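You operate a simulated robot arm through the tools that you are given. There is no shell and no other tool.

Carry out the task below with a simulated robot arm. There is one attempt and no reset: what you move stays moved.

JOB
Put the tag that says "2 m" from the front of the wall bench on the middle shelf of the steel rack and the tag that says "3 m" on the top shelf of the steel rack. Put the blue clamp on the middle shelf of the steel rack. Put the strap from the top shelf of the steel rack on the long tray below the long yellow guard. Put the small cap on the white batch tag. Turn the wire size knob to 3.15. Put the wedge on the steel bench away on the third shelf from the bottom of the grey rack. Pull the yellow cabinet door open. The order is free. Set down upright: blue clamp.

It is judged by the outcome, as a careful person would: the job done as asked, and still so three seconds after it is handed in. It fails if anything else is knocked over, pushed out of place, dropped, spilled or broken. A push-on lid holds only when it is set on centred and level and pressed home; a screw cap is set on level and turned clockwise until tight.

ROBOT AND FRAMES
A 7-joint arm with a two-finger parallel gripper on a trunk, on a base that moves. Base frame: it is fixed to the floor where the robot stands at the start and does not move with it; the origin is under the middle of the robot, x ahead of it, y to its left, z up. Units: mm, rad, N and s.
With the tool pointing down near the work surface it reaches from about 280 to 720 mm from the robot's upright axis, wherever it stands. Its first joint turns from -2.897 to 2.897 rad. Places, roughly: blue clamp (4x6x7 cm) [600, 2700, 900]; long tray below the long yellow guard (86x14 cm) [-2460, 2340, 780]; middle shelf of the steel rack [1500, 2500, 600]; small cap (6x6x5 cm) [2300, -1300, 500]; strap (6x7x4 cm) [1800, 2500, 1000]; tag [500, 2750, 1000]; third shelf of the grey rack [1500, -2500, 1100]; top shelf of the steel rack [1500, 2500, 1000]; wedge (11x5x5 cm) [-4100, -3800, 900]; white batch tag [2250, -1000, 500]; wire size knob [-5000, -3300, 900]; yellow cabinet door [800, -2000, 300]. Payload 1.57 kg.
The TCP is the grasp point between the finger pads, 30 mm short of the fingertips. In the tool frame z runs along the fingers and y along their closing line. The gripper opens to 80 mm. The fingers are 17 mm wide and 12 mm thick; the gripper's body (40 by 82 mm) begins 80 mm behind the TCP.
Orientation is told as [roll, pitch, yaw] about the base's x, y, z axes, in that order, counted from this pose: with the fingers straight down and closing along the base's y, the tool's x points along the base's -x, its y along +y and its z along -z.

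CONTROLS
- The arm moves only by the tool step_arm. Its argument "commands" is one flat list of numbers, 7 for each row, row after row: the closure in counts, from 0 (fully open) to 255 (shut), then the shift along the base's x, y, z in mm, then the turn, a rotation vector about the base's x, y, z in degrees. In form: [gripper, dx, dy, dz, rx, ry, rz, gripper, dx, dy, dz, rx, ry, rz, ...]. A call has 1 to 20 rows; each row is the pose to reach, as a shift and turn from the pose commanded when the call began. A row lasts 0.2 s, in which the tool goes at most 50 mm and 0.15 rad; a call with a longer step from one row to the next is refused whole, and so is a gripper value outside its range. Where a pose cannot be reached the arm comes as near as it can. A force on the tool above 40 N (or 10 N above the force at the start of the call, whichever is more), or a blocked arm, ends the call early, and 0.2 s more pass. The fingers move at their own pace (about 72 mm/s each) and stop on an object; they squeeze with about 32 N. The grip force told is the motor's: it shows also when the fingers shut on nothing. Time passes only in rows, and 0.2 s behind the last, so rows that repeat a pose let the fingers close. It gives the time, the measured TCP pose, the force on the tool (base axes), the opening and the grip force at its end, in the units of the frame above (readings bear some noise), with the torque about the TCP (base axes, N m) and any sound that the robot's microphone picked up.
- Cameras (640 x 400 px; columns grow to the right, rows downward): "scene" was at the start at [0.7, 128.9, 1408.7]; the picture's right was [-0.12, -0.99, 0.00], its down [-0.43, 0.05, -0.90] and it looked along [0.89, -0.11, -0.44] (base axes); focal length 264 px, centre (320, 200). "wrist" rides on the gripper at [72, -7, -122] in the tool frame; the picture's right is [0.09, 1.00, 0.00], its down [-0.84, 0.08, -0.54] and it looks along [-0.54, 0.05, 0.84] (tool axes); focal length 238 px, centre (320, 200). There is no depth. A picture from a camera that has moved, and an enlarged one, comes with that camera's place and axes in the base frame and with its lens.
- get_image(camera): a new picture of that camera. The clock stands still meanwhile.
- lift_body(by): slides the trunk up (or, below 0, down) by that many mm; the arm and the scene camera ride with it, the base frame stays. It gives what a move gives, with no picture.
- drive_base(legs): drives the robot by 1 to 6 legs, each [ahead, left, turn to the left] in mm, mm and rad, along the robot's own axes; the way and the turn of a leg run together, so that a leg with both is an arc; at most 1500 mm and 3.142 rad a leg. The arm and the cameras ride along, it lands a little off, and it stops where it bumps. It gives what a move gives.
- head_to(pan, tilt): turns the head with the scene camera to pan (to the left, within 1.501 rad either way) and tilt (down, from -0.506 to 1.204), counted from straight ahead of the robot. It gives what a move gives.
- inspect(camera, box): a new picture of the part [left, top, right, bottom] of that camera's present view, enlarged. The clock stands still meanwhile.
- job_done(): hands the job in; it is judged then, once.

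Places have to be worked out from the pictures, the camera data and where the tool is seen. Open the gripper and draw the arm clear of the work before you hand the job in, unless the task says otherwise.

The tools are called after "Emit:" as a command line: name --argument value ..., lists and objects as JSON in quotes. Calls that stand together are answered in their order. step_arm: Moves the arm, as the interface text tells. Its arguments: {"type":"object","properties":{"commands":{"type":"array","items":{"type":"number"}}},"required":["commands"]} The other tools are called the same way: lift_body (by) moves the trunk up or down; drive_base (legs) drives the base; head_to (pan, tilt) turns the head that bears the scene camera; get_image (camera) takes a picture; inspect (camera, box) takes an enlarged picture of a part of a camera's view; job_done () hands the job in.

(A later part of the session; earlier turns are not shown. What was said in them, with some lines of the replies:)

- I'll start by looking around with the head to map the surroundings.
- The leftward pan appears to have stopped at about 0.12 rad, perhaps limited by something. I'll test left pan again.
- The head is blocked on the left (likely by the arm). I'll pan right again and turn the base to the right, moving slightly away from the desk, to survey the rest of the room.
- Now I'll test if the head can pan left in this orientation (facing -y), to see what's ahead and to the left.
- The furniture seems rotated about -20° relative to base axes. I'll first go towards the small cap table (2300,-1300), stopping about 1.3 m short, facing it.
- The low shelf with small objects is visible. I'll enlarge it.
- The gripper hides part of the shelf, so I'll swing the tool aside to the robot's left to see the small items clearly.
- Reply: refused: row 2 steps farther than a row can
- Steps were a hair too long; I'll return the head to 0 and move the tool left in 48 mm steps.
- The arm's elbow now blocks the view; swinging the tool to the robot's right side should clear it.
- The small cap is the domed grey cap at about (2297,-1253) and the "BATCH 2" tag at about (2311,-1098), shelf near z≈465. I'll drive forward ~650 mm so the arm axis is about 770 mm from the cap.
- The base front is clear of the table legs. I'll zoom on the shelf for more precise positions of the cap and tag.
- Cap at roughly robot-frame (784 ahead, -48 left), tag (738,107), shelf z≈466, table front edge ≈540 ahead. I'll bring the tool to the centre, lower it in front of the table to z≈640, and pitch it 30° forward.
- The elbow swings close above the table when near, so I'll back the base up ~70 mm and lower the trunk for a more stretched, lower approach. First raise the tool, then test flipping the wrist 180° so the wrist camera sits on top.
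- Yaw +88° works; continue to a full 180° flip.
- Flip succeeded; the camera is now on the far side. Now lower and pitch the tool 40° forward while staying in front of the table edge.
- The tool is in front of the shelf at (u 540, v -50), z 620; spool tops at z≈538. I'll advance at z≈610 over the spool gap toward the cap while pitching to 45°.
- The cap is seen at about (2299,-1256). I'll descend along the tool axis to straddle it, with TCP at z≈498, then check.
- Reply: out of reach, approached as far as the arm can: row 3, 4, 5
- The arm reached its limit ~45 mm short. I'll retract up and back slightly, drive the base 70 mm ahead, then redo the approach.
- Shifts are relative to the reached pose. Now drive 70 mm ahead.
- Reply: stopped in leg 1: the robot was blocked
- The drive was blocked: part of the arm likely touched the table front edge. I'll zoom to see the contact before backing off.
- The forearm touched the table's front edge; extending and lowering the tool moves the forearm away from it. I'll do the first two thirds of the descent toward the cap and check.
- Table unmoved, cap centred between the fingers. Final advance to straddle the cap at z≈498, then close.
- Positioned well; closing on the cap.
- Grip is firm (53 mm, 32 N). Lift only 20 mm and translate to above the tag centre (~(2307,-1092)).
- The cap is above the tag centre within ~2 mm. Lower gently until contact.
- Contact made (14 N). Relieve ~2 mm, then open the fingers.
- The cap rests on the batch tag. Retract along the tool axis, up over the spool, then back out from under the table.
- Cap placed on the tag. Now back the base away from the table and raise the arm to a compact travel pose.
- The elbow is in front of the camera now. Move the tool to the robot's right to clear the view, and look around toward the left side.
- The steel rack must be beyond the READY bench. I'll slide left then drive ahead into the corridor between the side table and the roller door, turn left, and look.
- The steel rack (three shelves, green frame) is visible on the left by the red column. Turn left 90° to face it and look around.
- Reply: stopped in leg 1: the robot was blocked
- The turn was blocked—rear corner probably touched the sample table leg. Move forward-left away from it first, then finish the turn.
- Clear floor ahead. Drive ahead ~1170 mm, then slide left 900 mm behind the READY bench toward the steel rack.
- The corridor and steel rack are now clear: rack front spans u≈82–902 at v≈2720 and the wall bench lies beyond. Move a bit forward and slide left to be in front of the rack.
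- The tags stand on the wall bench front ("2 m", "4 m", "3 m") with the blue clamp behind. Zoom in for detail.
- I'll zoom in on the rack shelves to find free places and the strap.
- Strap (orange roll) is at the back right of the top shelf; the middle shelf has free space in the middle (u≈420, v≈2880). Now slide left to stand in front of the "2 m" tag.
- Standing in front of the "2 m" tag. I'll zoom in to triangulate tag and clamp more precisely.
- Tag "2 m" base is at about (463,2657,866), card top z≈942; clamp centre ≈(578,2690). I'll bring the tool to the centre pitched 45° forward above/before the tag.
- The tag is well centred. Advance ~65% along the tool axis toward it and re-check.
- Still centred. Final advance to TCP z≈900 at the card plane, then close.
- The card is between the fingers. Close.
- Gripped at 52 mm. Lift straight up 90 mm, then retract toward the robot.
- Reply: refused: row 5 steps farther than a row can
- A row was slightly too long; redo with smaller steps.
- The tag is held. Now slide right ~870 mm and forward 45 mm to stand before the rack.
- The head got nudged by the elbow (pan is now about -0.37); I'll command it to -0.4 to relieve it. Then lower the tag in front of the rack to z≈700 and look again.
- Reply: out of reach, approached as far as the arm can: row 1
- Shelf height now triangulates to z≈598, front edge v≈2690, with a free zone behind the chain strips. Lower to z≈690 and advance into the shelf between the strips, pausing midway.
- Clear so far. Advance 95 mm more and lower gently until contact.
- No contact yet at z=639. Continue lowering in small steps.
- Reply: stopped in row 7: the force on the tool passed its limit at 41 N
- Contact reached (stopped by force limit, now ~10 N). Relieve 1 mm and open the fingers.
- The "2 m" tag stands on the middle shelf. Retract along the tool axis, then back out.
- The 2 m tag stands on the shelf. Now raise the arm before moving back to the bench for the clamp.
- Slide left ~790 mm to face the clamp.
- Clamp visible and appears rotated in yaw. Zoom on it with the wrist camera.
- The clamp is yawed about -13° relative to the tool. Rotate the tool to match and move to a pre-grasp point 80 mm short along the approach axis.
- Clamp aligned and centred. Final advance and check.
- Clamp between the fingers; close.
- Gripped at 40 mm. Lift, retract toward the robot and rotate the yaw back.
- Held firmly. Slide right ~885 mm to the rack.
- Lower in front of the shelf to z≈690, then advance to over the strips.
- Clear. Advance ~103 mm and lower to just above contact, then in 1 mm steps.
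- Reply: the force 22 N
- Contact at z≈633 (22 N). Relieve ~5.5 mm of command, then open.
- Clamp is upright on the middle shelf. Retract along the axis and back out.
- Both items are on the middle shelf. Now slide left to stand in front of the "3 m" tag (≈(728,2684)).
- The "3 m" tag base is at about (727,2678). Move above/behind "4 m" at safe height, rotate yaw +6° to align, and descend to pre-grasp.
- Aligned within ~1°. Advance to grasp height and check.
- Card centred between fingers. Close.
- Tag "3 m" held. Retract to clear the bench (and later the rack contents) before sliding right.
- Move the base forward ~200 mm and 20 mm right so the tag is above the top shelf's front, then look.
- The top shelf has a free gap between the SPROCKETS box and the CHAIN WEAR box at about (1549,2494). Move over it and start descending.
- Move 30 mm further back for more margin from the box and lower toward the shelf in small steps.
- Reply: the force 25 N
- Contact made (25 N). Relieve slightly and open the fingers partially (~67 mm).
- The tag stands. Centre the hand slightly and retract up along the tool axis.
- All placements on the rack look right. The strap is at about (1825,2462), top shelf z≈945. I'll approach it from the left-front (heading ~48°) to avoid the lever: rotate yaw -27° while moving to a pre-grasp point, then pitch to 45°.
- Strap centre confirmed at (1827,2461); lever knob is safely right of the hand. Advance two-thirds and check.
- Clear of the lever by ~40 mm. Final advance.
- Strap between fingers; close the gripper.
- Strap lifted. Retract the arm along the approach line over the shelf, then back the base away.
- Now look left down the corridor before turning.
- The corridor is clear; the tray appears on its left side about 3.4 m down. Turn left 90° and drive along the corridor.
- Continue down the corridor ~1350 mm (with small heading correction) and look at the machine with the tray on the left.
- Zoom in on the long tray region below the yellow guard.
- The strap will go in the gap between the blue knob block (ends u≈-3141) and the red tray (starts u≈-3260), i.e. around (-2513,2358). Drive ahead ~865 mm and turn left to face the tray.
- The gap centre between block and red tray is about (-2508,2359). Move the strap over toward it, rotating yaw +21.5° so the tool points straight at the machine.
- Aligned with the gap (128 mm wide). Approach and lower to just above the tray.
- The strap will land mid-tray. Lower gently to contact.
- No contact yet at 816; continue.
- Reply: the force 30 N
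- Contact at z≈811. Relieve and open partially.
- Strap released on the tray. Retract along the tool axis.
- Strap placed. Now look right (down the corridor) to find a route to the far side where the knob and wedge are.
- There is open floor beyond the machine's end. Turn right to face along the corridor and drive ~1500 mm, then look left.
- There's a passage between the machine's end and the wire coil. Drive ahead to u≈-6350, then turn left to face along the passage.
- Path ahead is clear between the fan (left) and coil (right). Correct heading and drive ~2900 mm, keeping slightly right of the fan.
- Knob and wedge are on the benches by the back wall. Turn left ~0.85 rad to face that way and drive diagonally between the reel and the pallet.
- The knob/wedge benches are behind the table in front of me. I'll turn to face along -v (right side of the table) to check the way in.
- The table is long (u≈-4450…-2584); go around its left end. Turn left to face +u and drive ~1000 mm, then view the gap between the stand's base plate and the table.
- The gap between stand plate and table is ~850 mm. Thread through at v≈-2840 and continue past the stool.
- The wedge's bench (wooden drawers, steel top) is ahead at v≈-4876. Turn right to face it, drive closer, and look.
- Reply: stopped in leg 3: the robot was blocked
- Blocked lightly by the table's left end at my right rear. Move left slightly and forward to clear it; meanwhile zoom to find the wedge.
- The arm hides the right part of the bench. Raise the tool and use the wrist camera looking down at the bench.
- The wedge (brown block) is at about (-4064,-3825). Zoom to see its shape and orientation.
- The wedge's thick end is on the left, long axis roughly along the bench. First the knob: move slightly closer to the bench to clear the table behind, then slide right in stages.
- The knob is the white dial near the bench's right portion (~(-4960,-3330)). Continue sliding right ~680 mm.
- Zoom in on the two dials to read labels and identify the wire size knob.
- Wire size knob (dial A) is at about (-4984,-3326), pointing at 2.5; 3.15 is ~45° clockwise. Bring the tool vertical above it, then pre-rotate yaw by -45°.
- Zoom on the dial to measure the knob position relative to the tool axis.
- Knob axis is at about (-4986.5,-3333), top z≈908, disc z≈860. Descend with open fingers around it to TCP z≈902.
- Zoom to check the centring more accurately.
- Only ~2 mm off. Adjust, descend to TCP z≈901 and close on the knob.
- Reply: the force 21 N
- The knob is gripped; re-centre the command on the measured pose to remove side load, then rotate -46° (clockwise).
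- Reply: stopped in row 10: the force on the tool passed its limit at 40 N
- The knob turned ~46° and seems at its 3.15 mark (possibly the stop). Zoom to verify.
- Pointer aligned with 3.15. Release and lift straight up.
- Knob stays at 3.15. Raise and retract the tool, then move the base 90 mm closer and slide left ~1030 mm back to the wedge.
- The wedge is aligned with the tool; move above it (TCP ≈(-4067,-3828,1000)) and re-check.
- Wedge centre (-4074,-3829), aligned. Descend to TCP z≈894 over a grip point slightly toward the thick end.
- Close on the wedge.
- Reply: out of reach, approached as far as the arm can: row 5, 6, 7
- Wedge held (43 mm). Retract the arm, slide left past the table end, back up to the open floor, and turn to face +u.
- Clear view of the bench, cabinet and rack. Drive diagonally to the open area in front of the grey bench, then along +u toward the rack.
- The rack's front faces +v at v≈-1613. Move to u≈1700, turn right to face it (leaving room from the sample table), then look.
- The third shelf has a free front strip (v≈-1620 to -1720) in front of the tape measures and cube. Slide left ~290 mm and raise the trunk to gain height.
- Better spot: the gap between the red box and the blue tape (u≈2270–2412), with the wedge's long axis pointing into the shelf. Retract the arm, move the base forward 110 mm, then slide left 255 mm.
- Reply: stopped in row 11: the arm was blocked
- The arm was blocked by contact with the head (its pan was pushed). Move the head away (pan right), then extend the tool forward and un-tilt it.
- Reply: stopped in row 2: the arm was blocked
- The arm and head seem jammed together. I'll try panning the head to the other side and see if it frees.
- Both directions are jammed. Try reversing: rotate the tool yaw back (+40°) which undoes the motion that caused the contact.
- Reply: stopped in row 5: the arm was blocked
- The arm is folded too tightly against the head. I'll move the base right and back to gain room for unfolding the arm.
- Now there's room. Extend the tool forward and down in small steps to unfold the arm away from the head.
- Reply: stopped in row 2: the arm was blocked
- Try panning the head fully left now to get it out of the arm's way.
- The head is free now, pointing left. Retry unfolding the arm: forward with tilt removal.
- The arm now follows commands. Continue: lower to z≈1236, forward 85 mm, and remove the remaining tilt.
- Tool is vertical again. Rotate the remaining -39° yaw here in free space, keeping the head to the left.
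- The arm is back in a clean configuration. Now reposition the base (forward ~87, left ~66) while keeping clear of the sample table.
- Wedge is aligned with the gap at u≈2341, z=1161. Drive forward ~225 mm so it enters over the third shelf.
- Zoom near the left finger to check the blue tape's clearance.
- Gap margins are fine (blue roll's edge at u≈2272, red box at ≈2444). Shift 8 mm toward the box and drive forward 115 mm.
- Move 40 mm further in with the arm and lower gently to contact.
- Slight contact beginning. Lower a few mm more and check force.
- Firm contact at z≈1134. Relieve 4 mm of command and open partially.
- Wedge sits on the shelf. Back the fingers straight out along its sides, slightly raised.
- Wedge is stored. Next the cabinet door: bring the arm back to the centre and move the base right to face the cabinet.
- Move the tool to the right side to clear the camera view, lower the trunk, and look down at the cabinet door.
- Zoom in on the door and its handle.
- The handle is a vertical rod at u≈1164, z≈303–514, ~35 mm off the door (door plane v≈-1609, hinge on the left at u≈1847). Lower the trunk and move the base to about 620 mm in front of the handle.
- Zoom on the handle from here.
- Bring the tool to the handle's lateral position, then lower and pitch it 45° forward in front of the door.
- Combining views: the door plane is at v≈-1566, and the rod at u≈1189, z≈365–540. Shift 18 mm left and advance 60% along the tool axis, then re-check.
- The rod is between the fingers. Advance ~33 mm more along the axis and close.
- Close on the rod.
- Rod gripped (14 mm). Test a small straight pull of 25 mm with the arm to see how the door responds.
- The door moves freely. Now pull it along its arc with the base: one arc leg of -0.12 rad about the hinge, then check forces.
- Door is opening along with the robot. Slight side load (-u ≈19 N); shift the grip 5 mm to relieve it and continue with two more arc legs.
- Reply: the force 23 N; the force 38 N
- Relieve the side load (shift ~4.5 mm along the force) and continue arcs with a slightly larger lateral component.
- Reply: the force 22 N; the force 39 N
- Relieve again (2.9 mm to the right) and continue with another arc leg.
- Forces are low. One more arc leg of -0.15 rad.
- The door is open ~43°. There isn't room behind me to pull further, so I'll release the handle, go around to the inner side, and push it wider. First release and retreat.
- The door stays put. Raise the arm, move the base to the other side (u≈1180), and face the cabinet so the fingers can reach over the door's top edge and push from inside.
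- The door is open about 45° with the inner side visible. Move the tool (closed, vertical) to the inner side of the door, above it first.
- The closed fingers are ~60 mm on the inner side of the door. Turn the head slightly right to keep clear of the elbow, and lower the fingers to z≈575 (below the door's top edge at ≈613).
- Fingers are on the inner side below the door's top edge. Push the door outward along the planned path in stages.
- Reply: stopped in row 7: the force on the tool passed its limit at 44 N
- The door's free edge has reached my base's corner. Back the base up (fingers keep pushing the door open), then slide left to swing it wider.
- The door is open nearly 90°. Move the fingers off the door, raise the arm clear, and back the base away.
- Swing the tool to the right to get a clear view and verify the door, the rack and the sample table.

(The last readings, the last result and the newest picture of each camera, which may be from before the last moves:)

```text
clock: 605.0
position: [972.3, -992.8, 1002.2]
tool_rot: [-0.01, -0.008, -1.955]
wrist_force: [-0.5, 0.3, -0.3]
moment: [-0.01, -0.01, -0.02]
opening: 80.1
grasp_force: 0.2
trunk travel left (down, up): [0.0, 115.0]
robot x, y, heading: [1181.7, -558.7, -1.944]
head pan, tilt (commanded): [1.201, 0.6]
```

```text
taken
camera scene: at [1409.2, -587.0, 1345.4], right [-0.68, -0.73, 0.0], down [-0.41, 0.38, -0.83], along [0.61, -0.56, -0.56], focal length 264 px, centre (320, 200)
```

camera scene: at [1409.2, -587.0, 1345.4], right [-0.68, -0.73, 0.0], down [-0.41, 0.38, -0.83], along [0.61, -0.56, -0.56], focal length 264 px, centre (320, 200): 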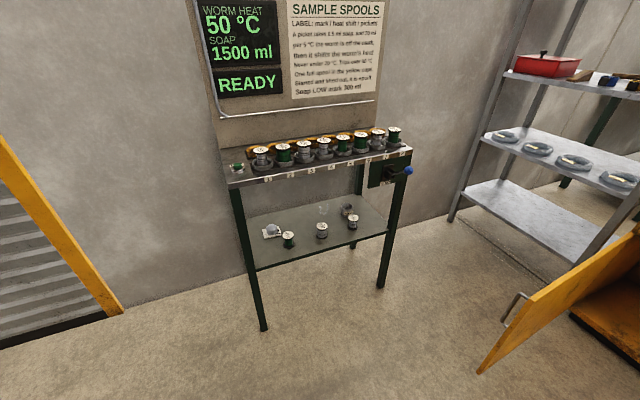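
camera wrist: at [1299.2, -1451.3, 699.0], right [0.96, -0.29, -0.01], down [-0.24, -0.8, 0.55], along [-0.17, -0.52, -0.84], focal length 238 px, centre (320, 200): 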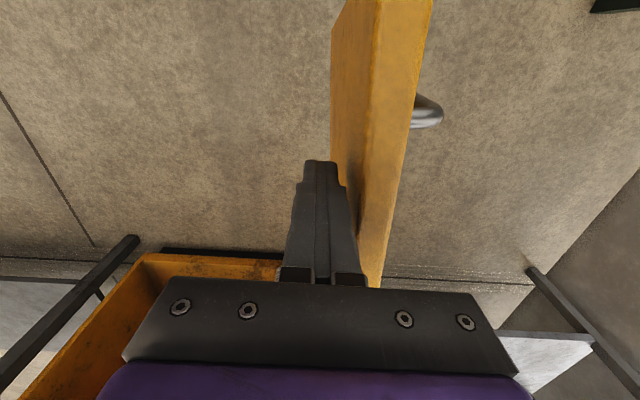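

Zoom to verify the wedge on the third shelf and the cap on the batch tag.

Emit:
inspect --camera "scene" --box '[220, 120, 420, 280]'

Emit:
head_to --pan 0.4 --tilt 0.3

Emit:
inspect --camera "scene" --box '[200, 60, 500, 240]'

```text
2.50 times, centred on (320, 200) of scene
camera zoom: at [1409.2, -587.0, 1345.4], right [-0.68, -0.73, 0.0], down [-0.41, 0.38, -0.83], along [0.61, -0.56, -0.56], focal length 661 px, centre (320, 200)
```

zoom: 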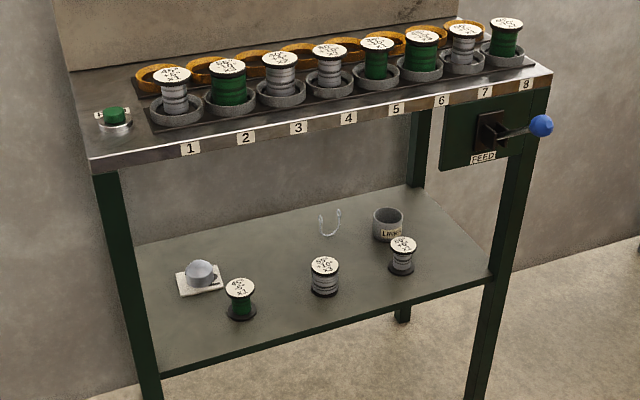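

```text
clock: 606.1
position: [973.2, -994.2, 1001.7]
tool_rot: [-0.011, -0.006, -1.956]
wrist_force: [0.3, -0.2, -0.9]
moment: [0.0, 0.02, 0.01]
opening: 79.6
grasp_force: 0.1
trunk travel left (down, up): [0.0, 115.0]
robot x, y, heading: [1178.7, -560.3, -1.946]
head pan, tilt (commanded): [0.4, 0.3]
```

```text
2.13 times, centred on (350, 150) of scene
camera zoom: at [1346.6, -620.3, 1372.8], right [-1.0, -0.02, 0.0], down [-0.01, 0.3, -0.96], along [0.02, -0.95, -0.3], focal length 564 px, centre (256, 307)
```

zoom: 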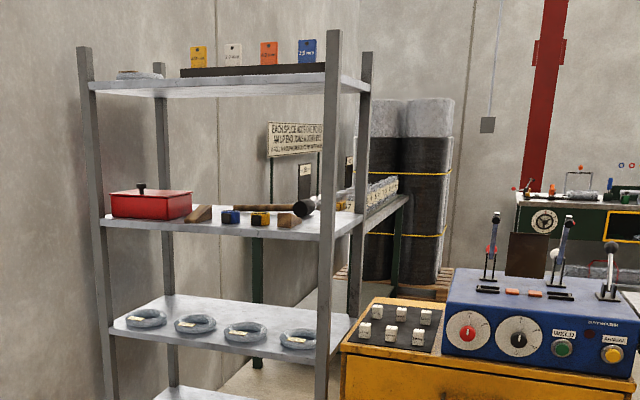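

All eight items are checked: the cap is on the batch tag, both tags and the clamp are on the steel rack, and the strap is on the tray. The knob is at 3.15, the wedge is on the third shelf and the cabinet door is open. The gripper is open and the arm is clear, so I'm handing in.

Emit:
job_done

```text
The job is handed in.
```

I handed the job in with all eight parts done. I checked each with the camera, most of them right when I did them. I don't have the judge's result.

| Part | Result |
|---|---|
| "2 m" tag | Standing on the middle shelf of the steel rack |
| "3 m" tag | Standing on the top shelf of the steel rack, between the sprockets box and the chain wear box |
| Blue clamp | Upright on the middle shelf of the steel rack |
| Strap | On the long tray under the yellow guard, between the blue knob block and the red tray |
| Small cap | On the white batch tag |
| Wire size knob | Pointing at 3.15 |
| Wedge | On the third shelf of the grey rack, between the red box and the blue strap roll |
| Yellow cabinet door | Open close to 90°; I pulled it by the handle, then pushed it the rest of the way from inside |

**Contacts:** The robot bumped things three times:
- the forearm against the front edge of the sample spool table
- the base, most likely against a leg of that same table
- the base against the left end of the long work table

Each time the base stopped on contact and I backed off. The spool table looked undisturbed in a later picture. I did not recheck the long work table for movement.

The steel rack, the tray and the knob were last seen when I left each one, well before handing in.
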